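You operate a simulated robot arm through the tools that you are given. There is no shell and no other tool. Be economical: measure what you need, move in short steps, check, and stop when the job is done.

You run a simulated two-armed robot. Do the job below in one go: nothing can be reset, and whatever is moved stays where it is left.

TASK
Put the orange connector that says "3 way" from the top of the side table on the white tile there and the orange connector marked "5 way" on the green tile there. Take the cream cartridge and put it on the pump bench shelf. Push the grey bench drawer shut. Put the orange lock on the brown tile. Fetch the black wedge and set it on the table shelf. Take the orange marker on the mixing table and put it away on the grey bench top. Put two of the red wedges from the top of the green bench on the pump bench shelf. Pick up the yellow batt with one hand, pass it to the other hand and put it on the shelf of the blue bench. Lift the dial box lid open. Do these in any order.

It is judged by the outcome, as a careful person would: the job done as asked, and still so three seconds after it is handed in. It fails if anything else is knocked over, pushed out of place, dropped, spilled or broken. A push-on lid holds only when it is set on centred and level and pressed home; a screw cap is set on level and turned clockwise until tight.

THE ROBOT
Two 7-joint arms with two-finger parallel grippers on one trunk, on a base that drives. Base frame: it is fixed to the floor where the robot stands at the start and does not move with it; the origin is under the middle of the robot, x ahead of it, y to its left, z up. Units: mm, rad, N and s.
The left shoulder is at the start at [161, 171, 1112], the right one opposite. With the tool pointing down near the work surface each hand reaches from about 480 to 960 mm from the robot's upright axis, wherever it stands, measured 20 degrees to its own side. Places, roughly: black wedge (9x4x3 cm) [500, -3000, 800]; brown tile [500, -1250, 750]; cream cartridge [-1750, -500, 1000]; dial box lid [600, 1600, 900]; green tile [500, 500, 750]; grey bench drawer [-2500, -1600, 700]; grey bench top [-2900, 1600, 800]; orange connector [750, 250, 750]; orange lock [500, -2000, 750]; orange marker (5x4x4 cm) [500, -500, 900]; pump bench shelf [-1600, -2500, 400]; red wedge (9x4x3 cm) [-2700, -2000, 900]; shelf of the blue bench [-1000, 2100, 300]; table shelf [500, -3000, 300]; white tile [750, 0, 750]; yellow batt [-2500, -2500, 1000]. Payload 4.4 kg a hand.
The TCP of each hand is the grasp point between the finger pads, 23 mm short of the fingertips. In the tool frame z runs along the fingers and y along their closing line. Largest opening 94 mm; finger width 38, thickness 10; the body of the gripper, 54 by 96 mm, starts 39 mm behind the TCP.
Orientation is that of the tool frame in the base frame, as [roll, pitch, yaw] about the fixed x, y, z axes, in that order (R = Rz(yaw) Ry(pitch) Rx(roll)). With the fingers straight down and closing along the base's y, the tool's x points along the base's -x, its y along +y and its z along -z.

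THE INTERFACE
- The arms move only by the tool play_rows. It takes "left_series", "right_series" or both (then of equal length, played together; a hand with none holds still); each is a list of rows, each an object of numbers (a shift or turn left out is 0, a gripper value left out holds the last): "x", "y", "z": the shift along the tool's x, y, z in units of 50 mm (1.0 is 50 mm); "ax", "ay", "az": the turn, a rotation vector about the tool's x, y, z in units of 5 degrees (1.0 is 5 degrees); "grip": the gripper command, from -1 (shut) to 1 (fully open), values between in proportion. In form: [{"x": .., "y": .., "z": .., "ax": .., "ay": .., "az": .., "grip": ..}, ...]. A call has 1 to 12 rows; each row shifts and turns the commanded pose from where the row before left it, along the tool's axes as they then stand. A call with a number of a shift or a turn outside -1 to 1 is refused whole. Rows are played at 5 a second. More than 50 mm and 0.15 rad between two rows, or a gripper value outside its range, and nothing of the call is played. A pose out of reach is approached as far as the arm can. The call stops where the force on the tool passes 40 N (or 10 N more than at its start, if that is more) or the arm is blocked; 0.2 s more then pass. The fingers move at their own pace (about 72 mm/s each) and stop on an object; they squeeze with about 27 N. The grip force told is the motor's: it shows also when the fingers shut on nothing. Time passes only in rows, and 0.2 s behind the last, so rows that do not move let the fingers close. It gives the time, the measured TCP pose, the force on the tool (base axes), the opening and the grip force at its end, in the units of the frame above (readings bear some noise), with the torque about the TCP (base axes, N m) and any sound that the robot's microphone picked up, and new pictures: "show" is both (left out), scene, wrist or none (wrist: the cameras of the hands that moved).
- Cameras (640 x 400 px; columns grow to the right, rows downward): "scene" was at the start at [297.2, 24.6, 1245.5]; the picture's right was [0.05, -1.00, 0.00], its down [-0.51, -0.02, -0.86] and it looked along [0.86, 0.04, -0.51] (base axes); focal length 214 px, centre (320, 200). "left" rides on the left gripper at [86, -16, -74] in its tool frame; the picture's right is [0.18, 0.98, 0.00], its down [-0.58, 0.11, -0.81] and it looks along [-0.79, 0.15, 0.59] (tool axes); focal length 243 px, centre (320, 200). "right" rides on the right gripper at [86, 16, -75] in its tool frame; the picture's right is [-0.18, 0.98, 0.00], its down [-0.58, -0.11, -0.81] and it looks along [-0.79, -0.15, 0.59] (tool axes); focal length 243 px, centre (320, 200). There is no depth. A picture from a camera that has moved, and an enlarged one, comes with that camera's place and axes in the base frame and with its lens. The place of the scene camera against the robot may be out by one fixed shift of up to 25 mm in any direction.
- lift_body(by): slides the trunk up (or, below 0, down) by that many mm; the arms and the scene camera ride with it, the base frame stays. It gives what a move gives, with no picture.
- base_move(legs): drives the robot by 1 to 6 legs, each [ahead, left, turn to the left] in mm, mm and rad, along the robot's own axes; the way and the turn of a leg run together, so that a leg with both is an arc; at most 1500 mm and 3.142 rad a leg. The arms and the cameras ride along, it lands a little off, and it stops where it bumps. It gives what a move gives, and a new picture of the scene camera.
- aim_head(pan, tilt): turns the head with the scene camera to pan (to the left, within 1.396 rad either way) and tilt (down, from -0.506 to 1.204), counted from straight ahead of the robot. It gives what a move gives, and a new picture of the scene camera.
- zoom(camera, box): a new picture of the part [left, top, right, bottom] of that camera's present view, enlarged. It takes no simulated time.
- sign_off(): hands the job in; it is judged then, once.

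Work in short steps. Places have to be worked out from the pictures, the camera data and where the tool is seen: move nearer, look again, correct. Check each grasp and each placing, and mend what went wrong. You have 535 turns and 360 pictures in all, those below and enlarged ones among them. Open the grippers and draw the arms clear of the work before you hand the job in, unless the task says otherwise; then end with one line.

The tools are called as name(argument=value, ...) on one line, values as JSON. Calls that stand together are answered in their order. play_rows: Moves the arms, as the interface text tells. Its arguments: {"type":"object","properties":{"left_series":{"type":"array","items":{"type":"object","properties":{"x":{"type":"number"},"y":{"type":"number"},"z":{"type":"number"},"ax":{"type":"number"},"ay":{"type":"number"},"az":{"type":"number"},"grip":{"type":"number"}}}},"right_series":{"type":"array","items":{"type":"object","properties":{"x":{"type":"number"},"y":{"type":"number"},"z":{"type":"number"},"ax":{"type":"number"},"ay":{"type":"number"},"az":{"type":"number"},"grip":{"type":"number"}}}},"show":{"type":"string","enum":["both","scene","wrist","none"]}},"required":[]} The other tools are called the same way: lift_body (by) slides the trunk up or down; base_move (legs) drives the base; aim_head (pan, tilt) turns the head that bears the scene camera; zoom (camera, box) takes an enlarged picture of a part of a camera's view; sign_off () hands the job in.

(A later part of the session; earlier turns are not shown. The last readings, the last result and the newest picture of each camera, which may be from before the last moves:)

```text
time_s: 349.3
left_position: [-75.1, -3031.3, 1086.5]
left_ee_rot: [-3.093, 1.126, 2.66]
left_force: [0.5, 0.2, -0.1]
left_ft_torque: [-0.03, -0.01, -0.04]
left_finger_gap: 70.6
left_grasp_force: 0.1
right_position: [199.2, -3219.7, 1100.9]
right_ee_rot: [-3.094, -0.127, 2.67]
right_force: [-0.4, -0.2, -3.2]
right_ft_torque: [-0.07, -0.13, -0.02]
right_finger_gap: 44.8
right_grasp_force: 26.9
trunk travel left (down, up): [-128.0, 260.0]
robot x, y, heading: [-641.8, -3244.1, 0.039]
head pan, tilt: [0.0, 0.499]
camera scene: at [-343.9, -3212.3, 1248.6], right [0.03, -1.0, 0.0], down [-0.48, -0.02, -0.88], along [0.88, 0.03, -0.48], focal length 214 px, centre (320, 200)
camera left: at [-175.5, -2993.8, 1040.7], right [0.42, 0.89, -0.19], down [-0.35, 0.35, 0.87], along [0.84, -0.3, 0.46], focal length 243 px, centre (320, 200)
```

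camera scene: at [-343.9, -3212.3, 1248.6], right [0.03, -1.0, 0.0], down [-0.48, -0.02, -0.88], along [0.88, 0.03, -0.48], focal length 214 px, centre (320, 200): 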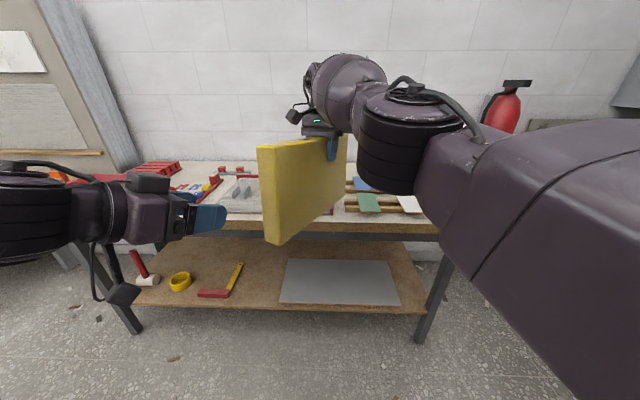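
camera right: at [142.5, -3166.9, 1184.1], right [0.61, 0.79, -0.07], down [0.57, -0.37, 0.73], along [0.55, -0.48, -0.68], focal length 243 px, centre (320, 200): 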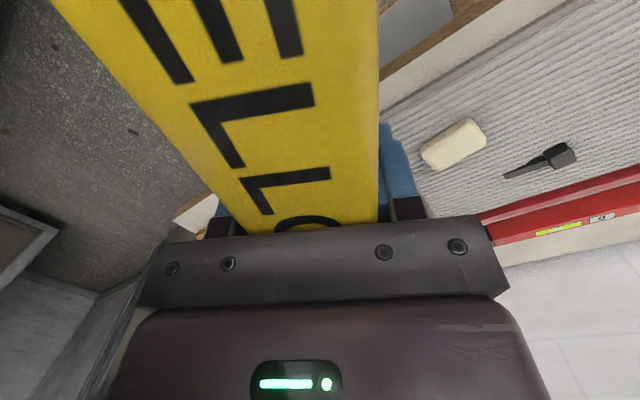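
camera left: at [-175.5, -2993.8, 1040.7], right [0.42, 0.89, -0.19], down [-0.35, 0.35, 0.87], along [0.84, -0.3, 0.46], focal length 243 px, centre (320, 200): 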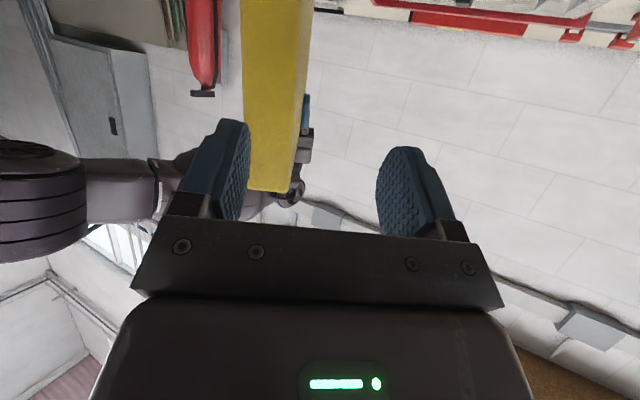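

The yaw now matches. I'll shift 37 mm right and advance 80 mm toward the end.

play_rows(left_series=[{"y": -0.74}, {"x": -0.35, "z": 0.72}, {"x": -0.35, "z": 0.72}, {}], show="wrist")

```text
time_s: 350.3
left_position: [-22.0, -3102.6, 1089.2]
left_ee_rot: [-3.093, 1.128, 2.662]
left_force: [-0.2, 0.5, -0.3]
left_ft_torque: [-0.01, -0.03, -0.04]
left_finger_gap: 70.6
left_grasp_force: 0.0
left hand out of reach, approached as far as the arm can: row 1
right_position: [200.7, -3218.2, 1100.7]
right_ee_rot: [-3.093, -0.124, 2.667]
right_force: [0.3, 0.0, -2.6]
right_ft_torque: [-0.05, -0.16, -0.02]
right_finger_gap: 44.8
right_grasp_force: 26.8
trunk travel left (down, up): [-128.0, 260.0]
robot x, y, heading: [-642.1, -3245.8, 0.032]
head pan, tilt: [0.0, 0.499]
camera left: at [-121.5, -3064.6, 1042.8], right [0.42, 0.89, -0.19], down [-0.35, 0.35, 0.87], along [0.84, -0.3, 0.46], focal length 243 px, centre (320, 200)
```

left: 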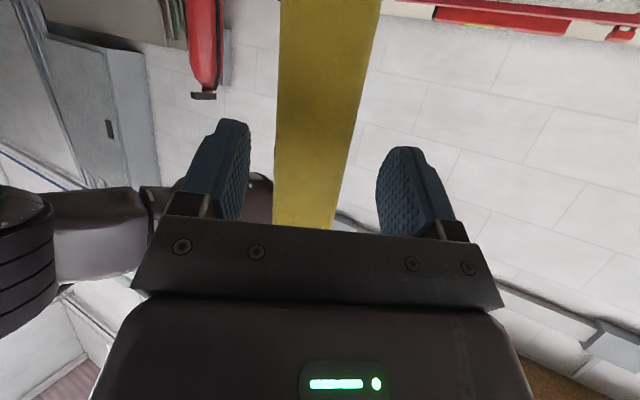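

It's centred. I'll advance 50 mm more so the pads overlap the end, then close the left gripper.

play_rows(left_series=[{"x": -0.22, "z": 0.45}, {"x": -0.22, "z": 0.45}, {}, {"grip": -1}, {"grip": -1}, {"grip": -1}, {"grip": -1}], show="both")

```text
time_s: 351.9
left_position: [20.0, -3127.8, 1088.3]
left_ee_rot: [-3.091, 1.126, 2.664]
left_force: [-2.8, -6.7, -0.8]
left_ft_torque: [-0.26, 0.36, 0.41]
left_finger_gap: 46.9
left_grasp_force: 27.0
right_position: [200.4, -3218.5, 1100.8]
right_ee_rot: [-3.093, -0.125, 2.669]
right_force: [2.1, 6.7, -1.6]
right_ft_torque: [0.4, -0.33, -1.84]
right_finger_gap: 44.8
right_grasp_force: 27.3
trunk travel left (down, up): [-128.0, 260.0]
robot x, y, heading: [-644.8, -3245.7, 0.029]
head pan, tilt: [0.0, 0.499]
camera scene: at [-344.0, -3212.3, 1248.6], right [0.03, -1.0, 0.0], down [-0.48, -0.02, -0.88], along [0.88, 0.03, -0.48], focal length 214 px, centre (320, 200)
camera left: at [-78.5, -3089.3, 1042.6], right [0.42, 0.89, -0.19], down [-0.35, 0.35, 0.87], along [0.84, -0.3, 0.46], focal length 243 px, centre (320, 200)
```

scene: 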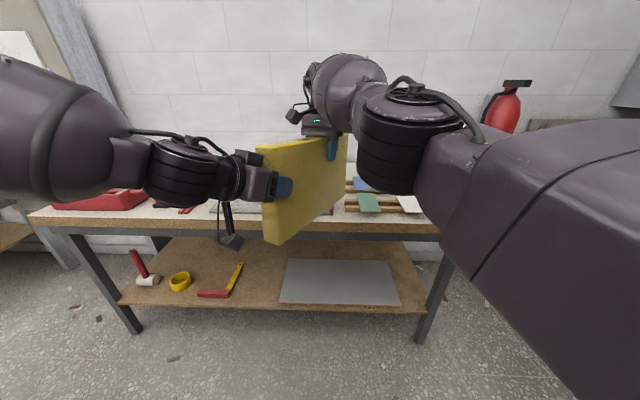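
left: 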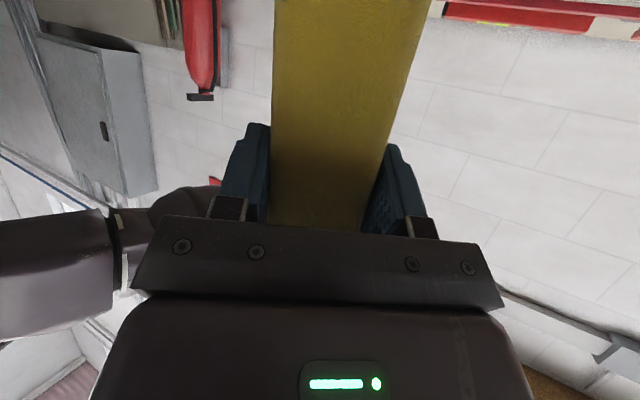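

The left hand holds the end (47 mm, 27 N). I'll release the right hand and lift it off.

play_rows(right_series=[{"grip": 0.2}, {"grip": 0.4}, {"grip": 0.4}, {"z": -0.4}, {"z": -0.6}, {"z": -0.6}, {}], show="both")

```text
time_s: 353.5
left_position: [21.3, -3127.1, 1088.0]
left_ee_rot: [-3.092, 1.126, 2.662]
left_force: [0.2, -1.3, -0.7]
left_ft_torque: [0.24, 0.34, -0.01]
left_finger_gap: 45.3
left_grasp_force: 27.0
right_position: [184.9, -3229.3, 1179.9]
right_ee_rot: [-3.094, -0.125, 2.668]
right_force: [0.6, -0.3, 0.5]
right_ft_torque: [0.03, 0.02, 0.0]
right_finger_gap: 65.8
right_grasp_force: 0.2
right hand out of reach, approached as far as the arm can: row 4, 5, 6
trunk travel left (down, up): [-128.0, 260.0]
robot x, y, heading: [-643.3, -3241.8, 0.031]
head pan, tilt: [0.0, 0.499]
camera scene: at [-343.4, -3212.5, 1248.3], right [0.03, -1.0, 0.0], down [-0.48, -0.02, -0.88], along [0.88, 0.03, -0.48], focal length 214 px, centre (320, 200)
camera right: at [128.5, -3176.9, 1262.2], right [0.6, 0.79, -0.07], down [0.57, -0.37, 0.73], along [0.55, -0.48, -0.68], focal length 243 px, centre (320, 200)
```

scene: 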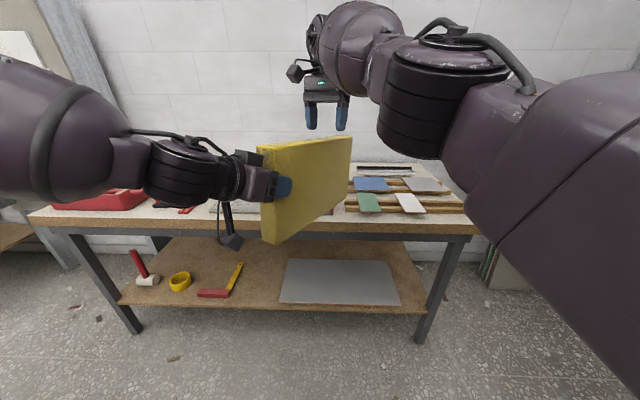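
right: 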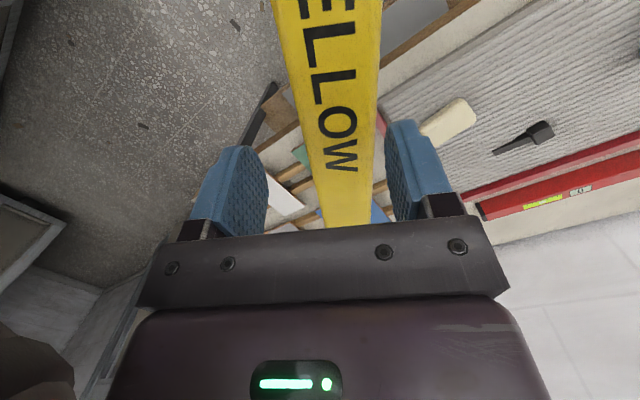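

Hand-over complete: the left hand alone holds the batt. I'll back up, bring both tools straight again, and shift the left hand outward.

base_move(legs=[[-300, 0, 0]])

play_rows(left_series=[{"ax": -0.86, "az": -0.42, "y": 0.5}, {"ax": -0.86, "az": -0.42, "y": 0.5}, {"ax": -0.86, "az": -0.42, "y": 0.5}, {"ax": -0.86, "az": -0.42, "y": 0.5}, {"ax": -0.86, "az": -0.42, "y": 0.5}, {"ax": -0.86, "az": -0.42, "y": 0.5}, {}], right_series=[{"az": -1, "y": -0.6}, {"az": -1, "y": -0.6}, {"az": -1, "y": -0.6}, {"az": -1, "y": -0.6}, {"az": -1, "y": -0.6}, {"az": -1, "y": -0.6}, {"x": 0.8}], show="scene")

```text
time_s: 355.6
left_position: [-280.0, -3140.7, 1088.2]
left_ee_rot: [-3.093, 1.125, 2.658]
left_force: [-0.6, -0.2, -0.5]
left_ft_torque: [0.2, 0.37, 0.01]
left_finger_gap: 45.0
left_grasp_force: 26.8
right_position: [-114.9, -3242.4, 1180.1]
right_ee_rot: [-3.096, -0.124, 2.663]
right_force: [0.0, 0.0, 0.3]
right_ft_torque: [0.01, 0.01, 0.03]
right_finger_gap: 65.9
right_grasp_force: 0.0
trunk travel left (down, up): [-128.0, 260.0]
robot x, y, heading: [-947.3, -3255.4, 0.025]
head pan, tilt: [0.0, 0.499]
camera scene: at [-645.5, -3223.1, 1248.4], right [0.03, -1.0, 0.0], down [-0.48, -0.01, -0.88], along [0.88, 0.02, -0.48], focal length 214 px, centre (320, 200)
```

scene: 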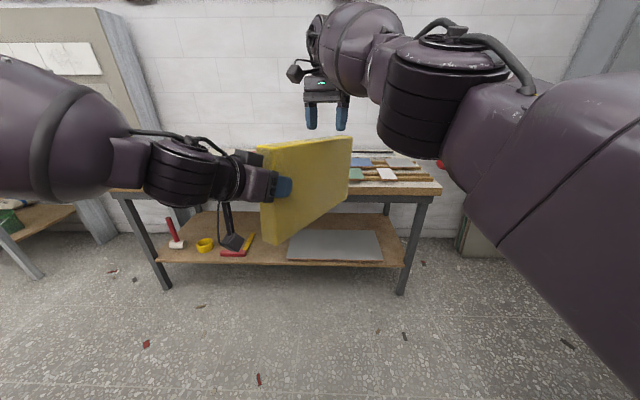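

```text
time_s: 357.2
left_position: [-233.4, -2997.9, 1087.5]
left_ee_rot: [-3.088, 1.116, -3.12]
left_force: [-0.1, 0.4, 0.0]
left_ft_torque: [0.0, 0.41, 0.02]
left_finger_gap: 45.0
left_grasp_force: 26.9
right_position: [-92.8, -3382.5, 1215.2]
right_ee_rot: [3.121, -0.13, -3.092]
right_force: [-0.3, 0.0, 0.0]
right_ft_torque: [-0.01, 0.0, 0.04]
right_finger_gap: 65.8
right_grasp_force: 0.1
right hand out of reach, approached as far as the arm can: row 1, 2, 3, 4, 5, 6, 7
trunk travel left (down, up): [-128.0, 260.0]
robot x, y, heading: [-941.4, -3251.8, 0.036]
head pan, tilt: [0.0, 0.499]
camera scene: at [-646.3, -3223.3, 1249.0], right [0.03, -1.0, 0.0], down [-0.48, -0.01, -0.88], along [0.88, 0.02, -0.48], focal length 214 px, centre (320, 200)
```

scene: 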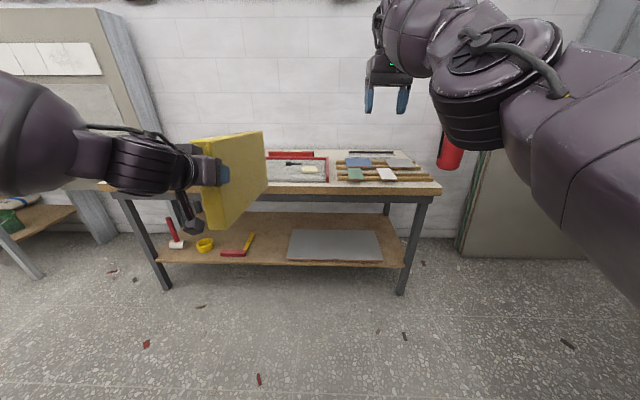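

Both tools are straight. I'll raise the trunk 100 mm for clearance, move ahead to x≈-450, turn left, and drive north up the east corridor.

lift_body(by=100)

base_move(legs=[[490, 0, 0], [0, 0, 1.53]])

```text
time_s: 358.5
left_position: [-230.7, -2999.7, 1180.7]
left_ee_rot: [-3.087, 1.112, -3.12]
left_force: [0.8, -0.1, -3.8]
left_ft_torque: [0.03, 0.41, 0.0]
left_finger_gap: 44.8
left_grasp_force: 27.1
right_position: [-223.2, -3384.9, 1514.2]
right_ee_rot: [3.126, 0.166, -3.093]
right_force: [0.9, 0.6, -0.4]
right_ft_torque: [-0.01, 0.01, -0.01]
right_finger_gap: 65.8
right_grasp_force: 0.0
trunk travel left (down, up): [-228.0, 160.0]
robot x, y, heading: [-942.2, -3249.9, 0.025]
head pan, tilt: [0.0, 0.499]
```

```text
time_s: 365.2
left_position: [-688.7, -2521.3, 1185.3]
left_ee_rot: [-3.088, 1.116, -1.568]
left_force: [-0.4, -0.3, -2.8]
left_ft_torque: [-0.39, 0.01, 0.01]
left_finger_gap: 44.9
left_grasp_force: 27.0
right_position: [-302.7, -2521.3, 1517.0]
right_ee_rot: [3.127, 0.169, -1.541]
right_force: [0.4, -0.2, 0.4]
right_ft_torque: [-0.02, -0.02, 0.0]
right_finger_gap: 65.7
right_grasp_force: 0.1
trunk travel left (down, up): [-228.0, 160.0]
robot x, y, heading: [-451.0, -3235.4, 1.584]
head pan, tilt: [0.0, 0.499]
camera scene: at [-445.3, -3019.0, 1362.3], right [1.0, 0.01, 0.0], down [0.0, -0.48, -0.88], along [-0.01, 0.88, -0.48], focal length 214 px, centre (320, 200)
```

scene: 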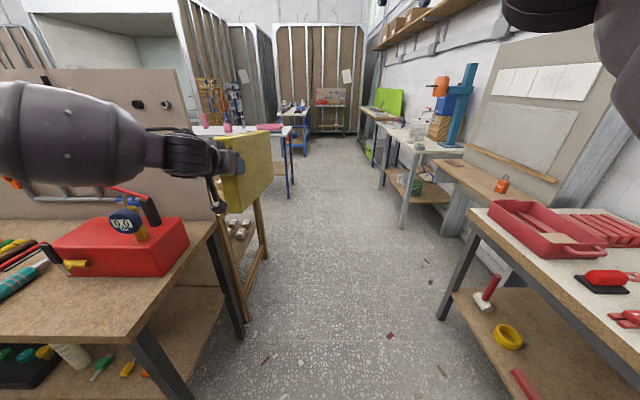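

The corridor north is clear. I'll drive up to y≈150, keeping this heading.

base_move(legs=[[1450, -20, -0.014], [1450, 0, 0], [500, 0, 0]])

aim_head(pan=0.3, tilt=0.55)

```text
time_s: 369.0
left_position: [-674.5, -1930.5, 1224.9]
left_ee_rot: [-3.131, 1.161, -1.581]
left_force: [-0.2, -0.1, -1.4]
left_ft_torque: [-0.43, 0.03, 0.02]
left_finger_gap: 44.9
left_grasp_force: 26.6
right_position: [-276.9, -1929.2, 1537.4]
right_ee_rot: [3.106, 0.201, -1.52]
right_force: [0.4, -0.3, 0.1]
right_ft_torque: [-0.05, 0.0, 0.0]
right_finger_gap: 65.7
right_grasp_force: 0.0
trunk travel left (down, up): [-228.0, 160.0]
robot x, y, heading: [-438.8, -2606.6, 1.605]
head pan, tilt: [0.0, 0.499]
stopped in leg 1: the robot was blocked; the commanded pose is now the measured one
camera scene: at [-409.8, -2425.0, 1369.3], right [1.0, 0.04, -0.02], down [0.0, -0.45, -0.89], along [-0.04, 0.89, -0.45], focal length 214 px, centre (320, 200)
```

scene: 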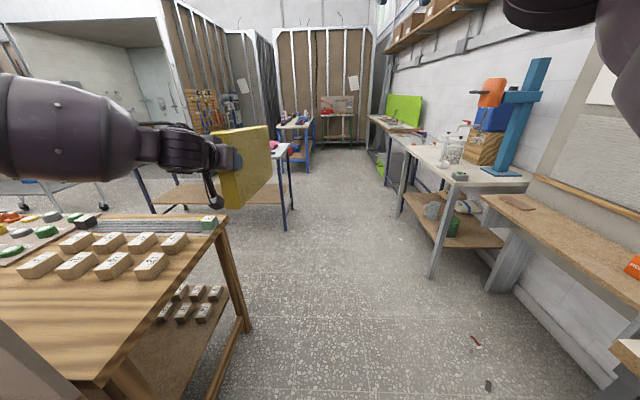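

```text
time_s: 369.8
left_position: [-673.1, -1930.1, 1224.0]
left_ee_rot: [-3.136, 1.162, -1.591]
left_force: [-0.5, 0.4, -2.4]
left_ft_torque: [-0.42, 0.02, -0.01]
left_finger_gap: 44.7
left_grasp_force: 27.1
right_position: [-276.2, -1932.3, 1539.6]
right_ee_rot: [3.104, 0.204, -1.524]
right_force: [-0.6, -0.2, 0.3]
right_ft_torque: [0.04, -0.02, 0.01]
right_finger_gap: 66.0
right_grasp_force: 0.0
trunk travel left (down, up): [-228.0, 160.0]
robot x, y, heading: [-436.9, -2605.2, 1.608]
head pan, tilt: [0.3, 0.55]
camera scene: at [-437.0, -2433.2, 1364.7], right [0.95, 0.33, -0.01], down [0.15, -0.47, -0.87], along [-0.29, 0.82, -0.49], focal length 214 px, centre (320, 200)
```

scene: 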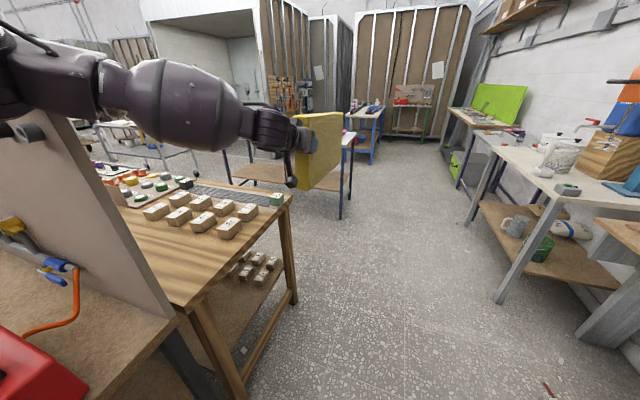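

The robot is blocked and leaning slightly, so the left elbow has likely met the board's end. I'll back off, shift right 150 mm, and check.

base_move(legs=[[-120, 0, 0], [0, -160, -0.03]])

aim_head(pan=1.0, tilt=0.45)

```text
time_s: 372.7
left_position: [-513.9, -2003.8, 1186.6]
left_ee_rot: [-3.081, 1.118, -1.567]
left_force: [0.6, 0.1, -2.9]
left_ft_torque: [-0.41, 0.05, -0.04]
left_finger_gap: 44.7
left_grasp_force: 26.8
right_position: [-123.3, -2005.4, 1517.3]
right_ee_rot: [3.126, 0.168, -1.549]
right_force: [-0.6, -0.9, -0.5]
right_ft_torque: [0.02, 0.0, 0.01]
right_finger_gap: 65.8
right_grasp_force: 0.0
trunk travel left (down, up): [-228.0, 160.0]
robot x, y, heading: [-273.4, -2718.0, 1.574]
head pan, tilt: [0.3, 0.55]
camera scene: at [-295.7, -2506.5, 1357.7], right [0.95, 0.3, 0.0], down [0.16, -0.5, -0.85], along [-0.25, 0.81, -0.52], focal length 214 px, centre (320, 200)
```

scene: 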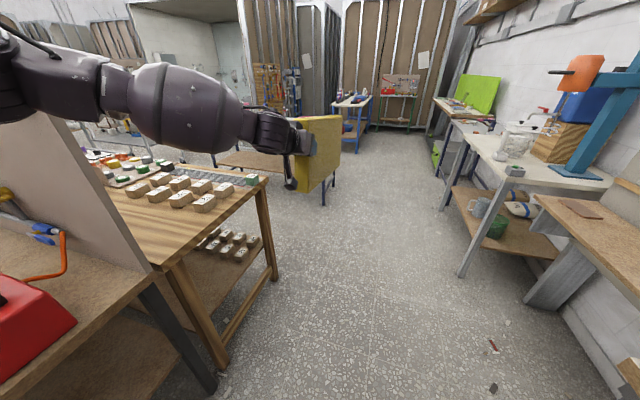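

```text
time_s: 373.7
left_position: [-513.0, -2002.7, 1186.4]
left_ee_rot: [-3.081, 1.118, -1.566]
left_force: [-0.6, 0.9, -2.9]
left_ft_torque: [-0.43, -0.02, -0.01]
left_finger_gap: 44.7
left_grasp_force: 27.0
right_position: [-123.1, -2004.4, 1517.6]
right_ee_rot: [3.126, 0.17, -1.548]
right_force: [-0.6, -0.5, 0.0]
right_ft_torque: [0.03, 0.0, -0.02]
right_finger_gap: 65.5
right_grasp_force: 0.1
trunk travel left (down, up): [-228.0, 160.0]
robot x, y, heading: [-276.8, -2717.2, 1.574]
head pan, tilt: [1.0, 0.45]
camera scene: at [-346.7, -2542.6, 1366.8], right [0.54, 0.84, 0.0], down [0.37, -0.23, -0.9], along [-0.76, 0.49, -0.44], focal length 214 px, centre (320, 200)
```

scene: 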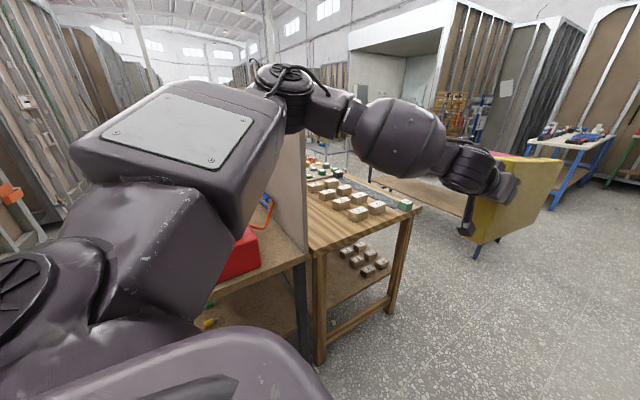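

The board is fine, and the elbow now clears it by about 170 mm. I'll drive on north.

base_move(legs=[[1450, 0, 0], [1300, 0, 0]])

aim_head(pan=0.5, tilt=0.55)

```text
time_s: 387.2
left_position: [-614.2, 771.4, 1186.8]
left_ee_rot: [-3.078, 1.116, -1.53]
left_force: [0.1, 1.0, -2.4]
left_ft_torque: [-0.42, 0.01, 0.02]
left_finger_gap: 44.8
left_grasp_force: 26.9
right_position: [-223.7, 783.7, 1518.7]
right_ee_rot: [3.126, 0.17, -1.512]
right_force: [-0.3, 0.2, 0.6]
right_ft_torque: [-0.03, -0.01, -0.01]
right_finger_gap: 65.9
right_grasp_force: 0.1
trunk travel left (down, up): [-228.0, 160.0]
robot x, y, heading: [-347.2, 62.9, 1.608]
head pan, tilt: [1.0, 0.45]
camera scene: at [-427.1, 237.8, 1366.8], right [0.51, 0.86, 0.0], down [0.37, -0.22, -0.9], along [-0.78, 0.46, -0.44], focal length 214 px, centre (320, 200)
```

scene: 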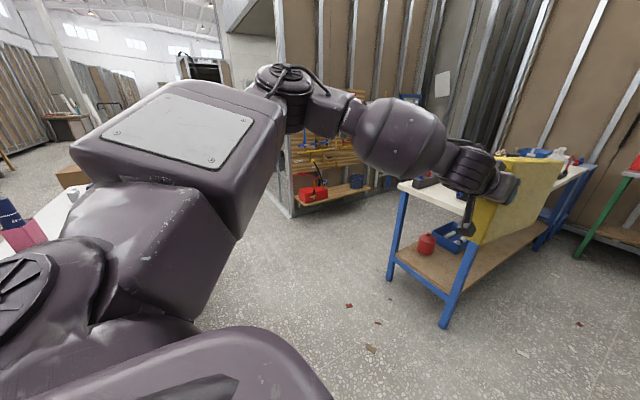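

```text
time_s: 388.2
left_position: [-613.6, 771.1, 1186.3]
left_ee_rot: [-3.08, 1.117, -1.529]
left_force: [-0.5, 0.1, -3.3]
left_ft_torque: [-0.4, 0.03, -0.02]
left_finger_gap: 44.8
left_grasp_force: 27.3
right_position: [-223.6, 784.1, 1516.9]
right_ee_rot: [3.126, 0.169, -1.513]
right_force: [0.7, -1.0, -0.5]
right_ft_torque: [0.01, -0.03, 0.0]
right_finger_gap: 65.9
right_grasp_force: 0.0
trunk travel left (down, up): [-228.0, 160.0]
robot x, y, heading: [-351.2, 62.6, 1.607]
head pan, tilt: [0.499, 0.55]
camera scene: at [-393.9, 268.0, 1357.8], right [0.86, 0.51, 0.0], down [0.27, -0.45, -0.85], along [-0.44, 0.73, -0.52], focal length 214 px, centre (320, 200)
```

scene: 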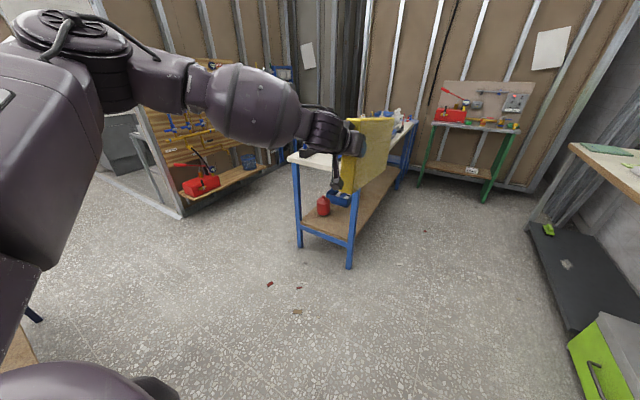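

The blue bench shelf runs x -1290…-823 from y≈1400 north, at z≈270. Its east strip is free. I'll stand in the aisle parallel to it, facing +y, and insert the batt sideways. Driving ahead 930 mm now.

base_move(legs=[[930, 40, -0.035]])

lift_body(by=-225)

aim_head(pan=0.6, tilt=0.6)

```text
time_s: 392.9
left_position: [-640.4, 1685.6, 1186.9]
left_ee_rot: [-3.081, 1.116, -1.571]
left_force: [-0.4, -1.3, -2.4]
left_ft_torque: [-0.43, 0.02, -0.01]
left_finger_gap: 44.7
left_grasp_force: 26.4
right_position: [-248.8, 1683.6, 1517.9]
right_ee_rot: [3.126, 0.168, -1.556]
right_force: [-0.7, -0.2, -0.1]
right_ft_torque: [-0.03, -0.03, -0.02]
right_finger_gap: 65.9
right_grasp_force: 0.0
trunk travel left (down, up): [-228.0, 160.0]
robot x, y, heading: [-404.9, 966.3, 1.563]
head pan, tilt: [0.499, 0.55]
camera scene: at [-441.1, 1175.0, 1357.8], right [0.88, 0.48, 0.0], down [0.25, -0.46, -0.85], along [-0.41, 0.75, -0.52], focal length 214 px, centre (320, 200)
```

scene: 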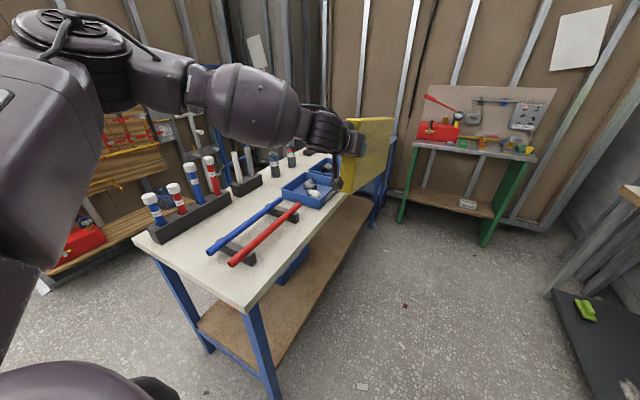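

```text
time_s: 395.3
left_position: [-640.1, 1685.5, 963.6]
left_ee_rot: [-3.08, 1.12, -1.569]
left_force: [0.9, 0.0, -2.7]
left_ft_torque: [-0.43, 0.06, -0.01]
left_finger_gap: 44.9
left_grasp_force: 27.3
right_position: [-248.0, 1878.7, 797.2]
right_ee_rot: [3.111, -0.548, -1.553]
right_force: [0.3, 1.1, 0.5]
right_ft_torque: [0.01, -0.01, -0.01]
right_finger_gap: 65.6
right_grasp_force: 0.1
trunk travel left (down, up): [-3.0, 385.0]
robot x, y, heading: [-401.1, 966.4, 1.567]
head pan, tilt: [0.499, 0.55]
```

```text
time_s: 396.0
left_position: [-640.4, 1685.1, 961.2]
left_ee_rot: [-3.081, 1.116, -1.57]
left_force: [-0.1, 0.2, -3.5]
left_ft_torque: [-0.38, 0.0, 0.06]
left_finger_gap: 44.7
left_grasp_force: 26.9
right_position: [-248.7, 1878.9, 795.0]
right_ee_rot: [3.112, -0.549, -1.553]
right_force: [-0.3, -0.3, 0.3]
right_ft_torque: [-0.02, 0.01, -0.01]
right_finger_gap: 65.8
right_grasp_force: 0.0
trunk travel left (down, up): [-3.0, 385.0]
robot x, y, heading: [-403.5, 966.0, 1.566]
head pan, tilt: [0.6, 0.6]
camera scene: at [-447.2, 1368.4, 1086.5], right [0.83, 0.56, 0.0], down [0.32, -0.47, -0.83], along [-0.46, 0.68, -0.56], focal length 214 px, centre (320, 200)
```

scene: 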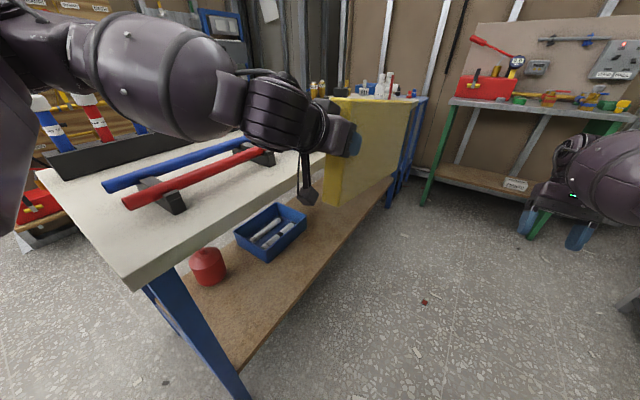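

Reaching in sideways would put the elbow over the bench top. A better way is from the bench's south end, where the shelf between the legs is free at x≈-940. I'll retract the hand 100 mm, drive back south, and shift left to line up.

play_rows(left_series=[{"x": 0.3, "z": -0.6}, {"x": 0.3, "z": -0.6}, {"x": 0.28, "z": -0.6}, {}], show="none")

base_move(legs=[[-560, 0, 0], [0, 290, 0]])

aim_head(pan=0.25, tilt=0.5)

```text
time_s: 397.0
left_position: [-648.0, 1635.3, 967.0]
left_ee_rot: [-3.082, 1.117, -1.572]
left_force: [-0.1, -0.7, -3.4]
left_ft_torque: [-0.42, -0.01, 0.01]
left_finger_gap: 44.9
left_grasp_force: 27.2
left hand out of reach, approached as far as the arm can: row 2, 3
right_position: [-248.7, 1879.7, 795.9]
right_ee_rot: [3.11, -0.551, -1.551]
right_force: [0.0, 0.2, 0.4]
right_ft_torque: [0.01, 0.01, -0.01]
right_finger_gap: 65.9
right_grasp_force: 0.1
trunk travel left (down, up): [-3.0, 385.0]
robot x, y, heading: [-403.3, 970.6, 1.569]
head pan, tilt: [0.6, 0.6]
```

```text
time_s: 402.9
left_position: [-946.3, 1077.6, 968.1]
left_ee_rot: [-3.08, 1.116, -1.562]
left_force: [1.3, -1.8, -1.5]
left_ft_torque: [-0.13, -0.21, -0.6]
left_finger_gap: 60.3
left_grasp_force: 27.5
right_position: [-546.5, 1323.8, 795.3]
right_ee_rot: [3.109, -0.55, -1.542]
right_force: [-0.7, 0.4, 0.0]
right_ft_torque: [0.02, -0.01, -0.01]
right_finger_gap: 66.1
right_grasp_force: 0.1
trunk travel left (down, up): [-3.0, 385.0]
robot x, y, heading: [-697.5, 415.9, 1.574]
head pan, tilt: [0.6, 0.6]
camera scene: at [-741.5, 812.4, 1086.6], right [0.82, 0.57, 0.0], down [0.32, -0.46, -0.83], along [-0.47, 0.68, -0.56], focal length 214 px, centre (320, 200)
```

scene: 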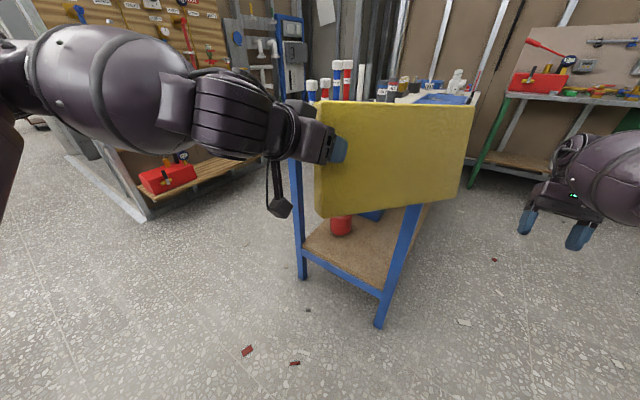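

```text
time_s: 403.8
left_position: [-944.8, 1076.9, 967.1]
left_ee_rot: [-3.081, 1.116, -1.563]
left_force: [3.1, -1.7, -2.1]
left_ft_torque: [-0.25, -0.21, -0.83]
left_finger_gap: 59.8
left_grasp_force: 26.9
right_position: [-545.6, 1324.8, 796.4]
right_ee_rot: [3.11, -0.551, -1.543]
right_force: [0.6, 0.9, 0.2]
right_ft_torque: [-0.01, 0.02, -0.03]
right_finger_gap: 65.6
right_grasp_force: 0.1
trunk travel left (down, up): [-3.0, 385.0]
robot x, y, heading: [-695.1, 417.0, 1.574]
head pan, tilt: [0.25, 0.499]
camera scene: at [-714.0, 827.8, 1095.6], right [0.97, 0.25, 0.0], down [0.12, -0.46, -0.88], along [-0.22, 0.85, -0.48], focal length 214 px, centre (320, 200)
```

scene: 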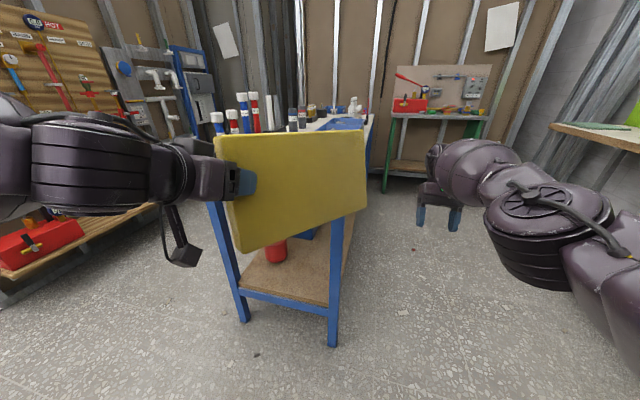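

The batt's far end caught the bench while strafing and has yawed in the grip (gap 60). I'll back off a little, raise the trunk to the normal height, and then push it straight again with the right hand.

base_move(legs=[[-45, 0, 0]])

lift_body(by=125)

aim_head(pan=0.1, tilt=0.5)

```text
time_s: 404.7
left_position: [-945.2, 1030.7, 967.3]
left_ee_rot: [-3.082, 1.118, -1.561]
left_force: [0.4, -0.6, -2.7]
left_ft_torque: [-0.44, 0.21, -0.02]
left_finger_gap: 50.8
left_grasp_force: 26.3
right_position: [-546.9, 1277.9, 796.3]
right_ee_rot: [3.109, -0.55, -1.543]
right_force: [-0.1, -0.3, 1.9]
right_ft_torque: [0.01, 0.0, -0.01]
right_finger_gap: 65.9
right_grasp_force: 0.0
trunk travel left (down, up): [-3.0, 385.0]
robot x, y, heading: [-693.5, 369.0, 1.574]
head pan, tilt: [0.25, 0.499]
camera scene: at [-713.9, 781.8, 1095.9], right [0.97, 0.25, 0.0], down [0.12, -0.46, -0.88], along [-0.22, 0.85, -0.48], focal length 214 px, centre (320, 200)
```

scene: 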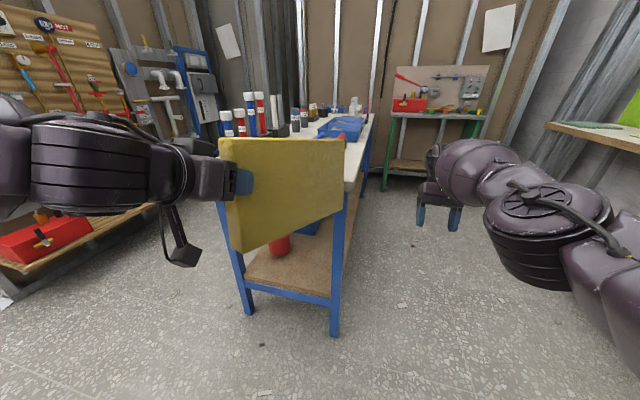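

```text
time_s: 406.2
left_position: [-945.3, 1032.9, 1088.4]
left_ee_rot: [-3.081, 1.113, -1.565]
left_force: [0.2, 0.7, -2.9]
left_ft_torque: [-0.4, 0.21, 0.02]
left_finger_gap: 50.3
left_grasp_force: 26.9
right_position: [-546.0, 1218.6, 1206.3]
right_ee_rot: [3.12, -0.141, -1.547]
right_force: [0.1, 0.8, -0.6]
right_ft_torque: [-0.06, -0.01, -0.01]
right_finger_gap: 65.9
right_grasp_force: 0.0
trunk travel left (down, up): [-128.0, 260.0]
robot x, y, heading: [-694.1, 367.4, 1.579]
head pan, tilt: [0.25, 0.499]
```

```text
time_s: 406.9
left_position: [-945.8, 1031.1, 1092.3]
left_ee_rot: [-3.082, 1.117, -1.562]
left_force: [1.0, -0.2, -2.6]
left_ft_torque: [-0.43, 0.16, -0.02]
left_finger_gap: 50.1
left_grasp_force: 27.3
right_position: [-546.5, 1218.1, 1209.6]
right_ee_rot: [3.12, -0.138, -1.548]
right_force: [0.1, -0.1, -1.5]
right_ft_torque: [-0.01, 0.02, 0.02]
right_finger_gap: 65.9
right_grasp_force: 0.0
trunk travel left (down, up): [-128.0, 260.0]
robot x, y, heading: [-693.8, 371.8, 1.572]
head pan, tilt: [0.099, 0.499]
camera scene: at [-700.2, 680.5, 1248.5], right [0.99, 0.1, 0.0], down [0.05, -0.48, -0.88], along [-0.09, 0.87, -0.48], focal length 214 px, centre (320, 200)
```

scene: 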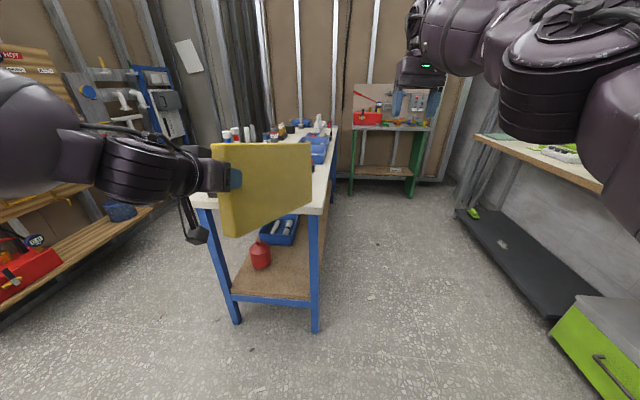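

The batt snapped partly back (gap 50, yawed about 30° but firmly held). It can go onto the shelf as is: between the legs, near end at x≈-1010, far end near -860. I'll tidy the right hand's pose, shift left 65 mm, and lower the trunk.

play_rows(right_series=[{"x": 0.8, "ay": -0.8}, {"x": 0.8, "ay": -0.8}, {"x": 0.8}, {"x": 0.8}, {}], show="none")

base_move(legs=[[0, 65, 0]])

lift_body(by=-125)

```text
time_s: 408.1
left_position: [-945.6, 1030.7, 1091.2]
left_ee_rot: [-3.08, 1.116, -1.563]
left_force: [0.0, 0.2, -2.6]
left_ft_torque: [-0.43, 0.13, -0.01]
left_finger_gap: 49.2
left_grasp_force: 26.9
right_position: [-542.6, 1056.3, 1216.9]
right_ee_rot: [3.121, 0.0, -1.549]
right_force: [0.7, 0.1, 0.0]
right_ft_torque: [-0.02, 0.0, -0.03]
right_finger_gap: 66.1
right_grasp_force: 0.1
trunk travel left (down, up): [-128.0, 260.0]
robot x, y, heading: [-696.7, 367.8, 1.573]
head pan, tilt: [0.099, 0.499]
```

```text
time_s: 409.3
left_position: [-1009.4, 1030.2, 1092.3]
left_ee_rot: [-3.081, 1.117, -1.562]
left_force: [-0.3, 0.2, -2.4]
left_ft_torque: [-0.43, 0.16, 0.0]
left_finger_gap: 49.3
left_grasp_force: 26.9
right_position: [-606.0, 1054.5, 1217.8]
right_ee_rot: [3.121, 0.003, -1.549]
right_force: [0.3, 0.6, 0.7]
right_ft_torque: [0.01, -0.03, -0.01]
right_finger_gap: 65.6
right_grasp_force: 0.1
trunk travel left (down, up): [-128.0, 260.0]
robot x, y, heading: [-761.3, 370.4, 1.577]
head pan, tilt: [0.099, 0.499]
camera scene: at [-764.4, 680.1, 1248.6], right [0.99, 0.1, 0.0], down [0.05, -0.48, -0.88], along [-0.09, 0.87, -0.48], focal length 214 px, centre (320, 200)
```

scene: 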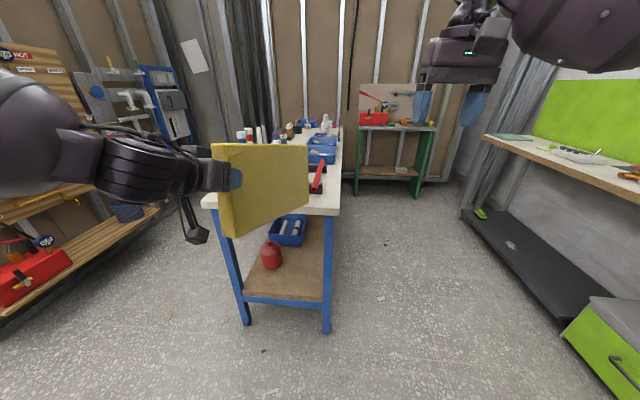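

```text
time_s: 410.6
left_position: [-1009.1, 1028.7, 979.9]
left_ee_rot: [-3.078, 1.104, -1.562]
left_force: [-4.5, -22.2, 8.3]
left_ft_torque: [0.07, -0.32, -0.72]
left_finger_gap: 49.1
left_grasp_force: 26.9
right_position: [-608.9, 1056.7, 1103.9]
right_ee_rot: [3.119, -0.012, -1.545]
right_force: [0.2, -0.5, 0.2]
right_ft_torque: [0.02, 0.0, 0.02]
right_finger_gap: 65.4
right_grasp_force: 0.1
trunk travel left (down, up): [-20.0, 368.0]
robot x, y, heading: [-761.2, 367.1, 1.575]
head pan, tilt: [0.099, 0.499]
stopped: the force on the tool passed its limit at 45 N (the readings are from after the stop); the commanded pose is now the measured one
```

The bench top overhangs its legs and touched the batt, so this end is too tight. Better plan: yaw the batt to lie across the robot's front, face the bench from the east aisle, lower it there, and drive it in under the top. First I'll raise the trunk and slide away to the right.

lift_body(by=110)

base_move(legs=[[0, -680, 0]])

play_rows(left_series=[{"ax": 0.86, "az": 0.42}, {"ax": 0.86, "az": 0.42}, {"ax": 0.86, "az": 0.42}, {"ax": 0.86, "az": 0.42}, {"ax": 0.86, "az": 0.42}, {"ax": 0.86, "az": 0.42}, {"ax": 0.86, "az": 0.42}, {"ax": 0.86, "az": 0.42}, {"ax": 0.86, "az": 0.42}, {}], show="scene")

```text
time_s: 412.0
left_position: [-1009.6, 1034.1, 1086.2]
left_ee_rot: [-3.078, 1.1, -1.562]
left_force: [-0.1, 0.3, -3.0]
left_ft_torque: [-0.43, 0.12, 0.0]
left_finger_gap: 49.0
left_grasp_force: 26.7
right_position: [-607.7, 1062.6, 1208.6]
right_ee_rot: [3.121, -0.019, -1.548]
right_force: [-1.4, 1.3, -0.6]
right_ft_torque: [-0.02, 0.03, 0.01]
right_finger_gap: 65.6
right_grasp_force: 0.1
trunk travel left (down, up): [-130.0, 258.0]
robot x, y, heading: [-762.1, 366.0, 1.574]
head pan, tilt: [0.099, 0.499]
```

```text
time_s: 418.5
left_position: [-316.3, 1036.0, 1089.0]
left_ee_rot: [-3.079, 1.103, -1.561]
left_force: [-0.5, 0.5, -2.7]
left_ft_torque: [-0.44, 0.15, -0.02]
left_finger_gap: 48.5
left_grasp_force: 26.8
right_position: [86.2, 1065.1, 1210.1]
right_ee_rot: [3.119, -0.016, -1.547]
right_force: [0.1, -0.6, -0.8]
right_ft_torque: [0.0, -0.03, 0.04]
right_finger_gap: 65.9
right_grasp_force: 0.1
trunk travel left (down, up): [-130.0, 258.0]
robot x, y, heading: [-70.0, 375.8, 1.579]
head pan, tilt: [0.099, 0.499]
camera scene: at [-70.3, 682.3, 1251.1], right [0.99, 0.11, 0.0], down [0.05, -0.48, -0.88], along [-0.09, 0.87, -0.48], focal length 214 px, centre (320, 200)
```

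scene: 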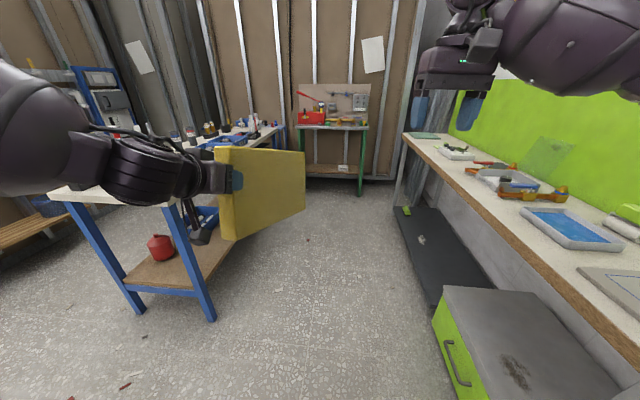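

```text
time_s: 420.7
left_position: [-316.3, 1035.3, 1089.3]
left_ee_rot: [-3.078, 1.125, -2.309]
left_force: [-0.3, 0.7, -3.0]
left_ft_torque: [-0.24, 0.38, -0.01]
left_finger_gap: 47.3
left_grasp_force: 27.3
right_position: [86.5, 1064.5, 1212.1]
right_ee_rot: [3.12, -0.017, -1.546]
right_force: [-1.2, -0.3, 0.8]
right_ft_torque: [0.03, 0.01, -0.02]
right_finger_gap: 65.6
right_grasp_force: 0.1
trunk travel left (down, up): [-130.0, 258.0]
robot x, y, heading: [-63.4, 373.1, 1.579]
head pan, tilt: [0.099, 0.499]
camera scene: at [-70.5, 682.2, 1251.1], right [0.99, 0.11, 0.0], down [0.05, -0.48, -0.88], along [-0.09, 0.87, -0.48], focal length 214 px, centre (320, 200)
```

scene: 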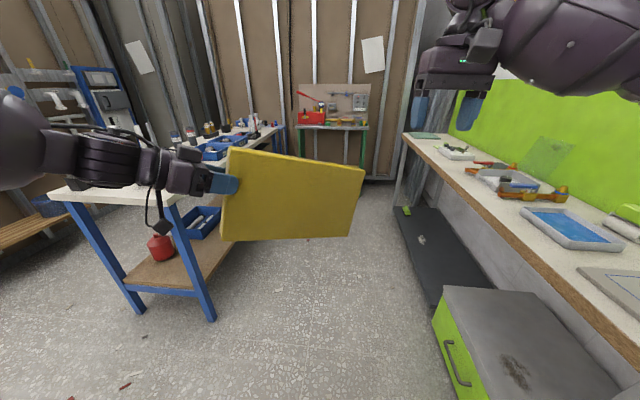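

The batt is straightening itself in the grip (gap 47). I'll yaw 25° more so it lies nearly across.

play_rows(left_series=[{"ax": 0.86, "az": 0.42}, {"ax": 0.86, "az": 0.42}, {"ax": 0.86, "az": 0.42}, {"ax": 0.86, "az": 0.42}, {"ax": 0.86, "az": 0.42}, {}], show="scene")

```text
time_s: 422.1
left_position: [-315.6, 1035.7, 1087.7]
left_ee_rot: [-3.089, 1.137, -2.74]
left_force: [0.4, -0.2, -2.8]
left_ft_torque: [-0.08, 0.42, 0.02]
left_finger_gap: 47.3
left_grasp_force: 27.0
right_position: [85.7, 1065.7, 1212.8]
right_ee_rot: [3.12, -0.016, -1.549]
right_force: [-1.0, 0.0, 1.1]
right_ft_torque: [0.02, 0.02, 0.01]
right_finger_gap: 65.6
right_grasp_force: 0.0
trunk travel left (down, up): [-130.0, 258.0]
robot x, y, heading: [-64.2, 371.9, 1.579]
head pan, tilt: [0.099, 0.499]
camera scene: at [-70.5, 682.1, 1251.2], right [0.99, 0.11, 0.0], down [0.05, -0.48, -0.88], along [-0.09, 0.87, -0.48], focal length 214 px, centre (320, 200)
```

scene: 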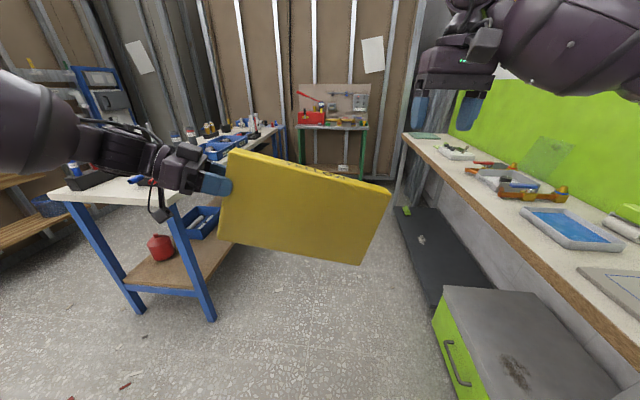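

The batt lies across well. I'll try raising its drooping far end with a 10° tilt, turn to face -x, and strafe north along the aisle to y≈1780.

play_rows(left_series=[{"ay": -1}, {"ay": -1}, {}], show="none")

base_move(legs=[[0, 0, 1.56], [-60, 0, 0], [0, -1400, 0]])

aim_head(pan=0.15, tilt=0.65)

```text
time_s: 422.9
left_position: [-315.9, 1036.5, 1089.9]
left_ee_rot: [-3.06, 1.312, -2.706]
left_force: [-0.1, -0.4, -1.7]
left_ft_torque: [-0.08, 0.49, 0.0]
left_finger_gap: 46.8
left_grasp_force: 27.3
right_position: [86.7, 1064.2, 1210.7]
right_ee_rot: [3.12, -0.017, -1.546]
right_force: [0.6, 0.4, 0.1]
right_ft_torque: [0.02, 0.01, 0.01]
right_finger_gap: 65.7
right_grasp_force: 0.1
trunk travel left (down, up): [-130.0, 258.0]
robot x, y, heading: [-63.5, 373.9, 1.578]
head pan, tilt: [0.099, 0.499]
```

```text
time_s: 439.6
left_position: [-596.0, 1575.8, 1088.9]
left_ee_rot: [-3.057, 1.31, -1.211]
left_force: [-0.2, 0.7, -2.8]
left_ft_torque: [-0.45, -0.11, -0.02]
left_finger_gap: 45.5
left_grasp_force: 27.1
right_position: [-592.3, 1978.0, 1212.4]
right_ee_rot: [3.119, -0.016, -0.054]
right_force: [0.9, 0.8, 1.4]
right_ft_torque: [0.03, 0.0, -0.01]
right_finger_gap: 66.1
right_grasp_force: 0.0
trunk travel left (down, up): [-130.0, 258.0]
robot x, y, heading: [85.7, 1772.7, 3.074]
head pan, tilt: [0.099, 0.499]
camera scene: at [-197.8, 1804.4, 1251.1], right [-0.03, 1.0, 0.0], down [0.48, 0.01, -0.88], along [-0.88, -0.02, -0.48], focal length 214 px, centre (320, 200)
```

scene: 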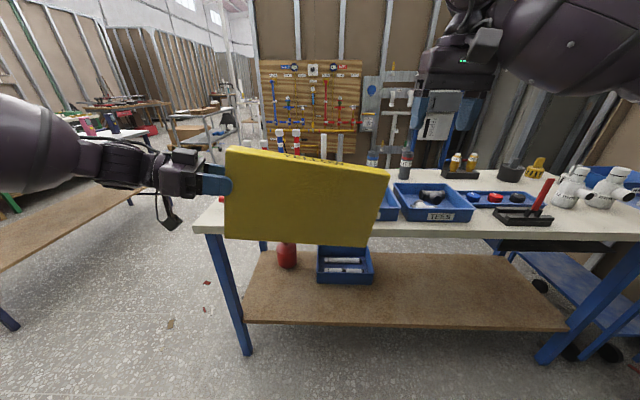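

```text
time_s: 440.4
left_position: [-596.4, 1575.8, 1088.6]
left_ee_rot: [-3.056, 1.31, -1.213]
left_force: [-0.2, -0.2, -2.0]
left_ft_torque: [-0.48, -0.04, 0.05]
left_finger_gap: 45.6
left_grasp_force: 27.1
right_position: [-593.8, 1978.0, 1211.2]
right_ee_rot: [3.12, -0.015, -0.054]
right_force: [-0.2, 0.2, -0.5]
right_ft_torque: [0.03, 0.01, -0.01]
right_finger_gap: 66.0
right_grasp_force: 0.1
trunk travel left (down, up): [-130.0, 258.0]
robot x, y, heading: [84.4, 1770.3, 3.066]
head pan, tilt: [0.15, 0.649]
camera scene: at [-193.4, 1800.1, 1237.8], right [-0.08, 1.0, 0.0], down [0.6, 0.05, -0.8], along [-0.79, -0.06, -0.6], focal length 214 px, centre (320, 200)
```

scene: 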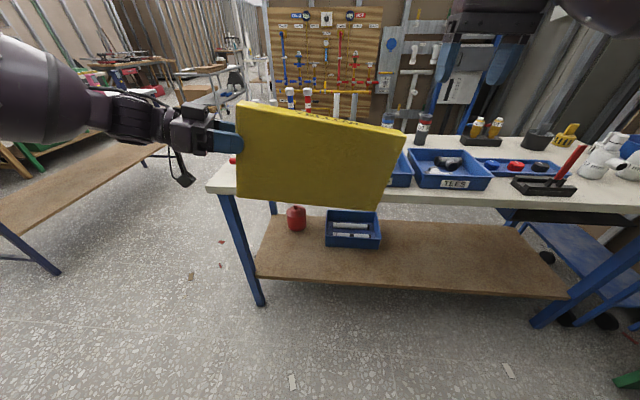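

I'll yaw the batt another 20° so it's parallel to the bench edge, then lower the trunk.

play_rows(left_series=[{"ax": 0.96, "az": 0.26}, {"ax": 0.96, "az": 0.26}, {"ax": 0.96, "az": 0.26}, {"ax": 0.96, "az": 0.26}, {}], show="none")

lift_body(by=-125)

aim_head(pan=0.2, tilt=0.7)

```text
time_s: 441.6
left_position: [-596.9, 1573.6, 1088.9]
left_ee_rot: [-3.071, 1.319, -1.574]
left_force: [-0.4, 1.2, -2.0]
left_ft_torque: [-0.46, 0.05, -0.03]
left_finger_gap: 45.5
left_grasp_force: 27.7
right_position: [-593.8, 1977.9, 1211.6]
right_ee_rot: [3.122, -0.013, -0.054]
right_force: [-0.7, -0.1, -0.6]
right_ft_torque: [0.0, -0.03, -0.01]
right_finger_gap: 65.9
right_grasp_force: 0.0
trunk travel left (down, up): [-130.0, 258.0]
robot x, y, heading: [83.2, 1773.6, 3.07]
head pan, tilt: [0.15, 0.649]
```

```text
time_s: 443.1
left_position: [-595.5, 1576.3, 965.4]
left_ee_rot: [-3.075, 1.318, -1.577]
left_force: [0.4, 0.1, -1.8]
left_ft_torque: [-0.47, 0.05, 0.03]
left_finger_gap: 45.7
left_grasp_force: 26.9
right_position: [-592.8, 1978.5, 1088.4]
right_ee_rot: [3.119, -0.013, -0.054]
right_force: [-0.7, -0.5, -0.9]
right_ft_torque: [0.0, 0.02, 0.02]
right_finger_gap: 66.0
right_grasp_force: 0.0
trunk travel left (down, up): [-5.0, 383.0]
robot x, y, heading: [87.1, 1772.2, 3.065]
head pan, tilt: [0.15, 0.649]
```

```text
time_s: 443.7
left_position: [-596.4, 1575.9, 964.1]
left_ee_rot: [-3.066, 1.315, -1.569]
left_force: [0.8, -0.6, -2.7]
left_ft_torque: [-0.42, 0.08, -0.02]
left_finger_gap: 45.4
left_grasp_force: 27.7
right_position: [-593.1, 1978.7, 1087.1]
right_ee_rot: [3.119, -0.016, -0.054]
right_force: [-0.4, 0.0, 0.6]
right_ft_torque: [-0.01, 0.03, -0.03]
right_finger_gap: 65.8
right_grasp_force: 0.0
trunk travel left (down, up): [-5.0, 383.0]
robot x, y, heading: [83.3, 1771.5, 3.071]
head pan, tilt: [0.201, 0.7]
camera scene: at [-296.4, 1803.5, 1080.0], right [-0.13, 0.99, 0.0], down [0.64, 0.08, -0.76], along [-0.76, -0.1, -0.64], focal length 214 px, centre (320, 200)
```

scene: 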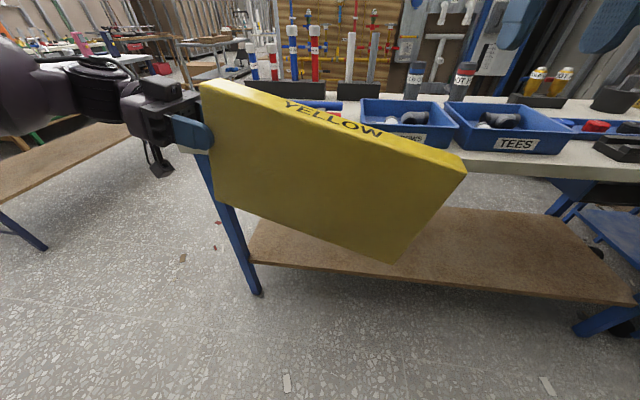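

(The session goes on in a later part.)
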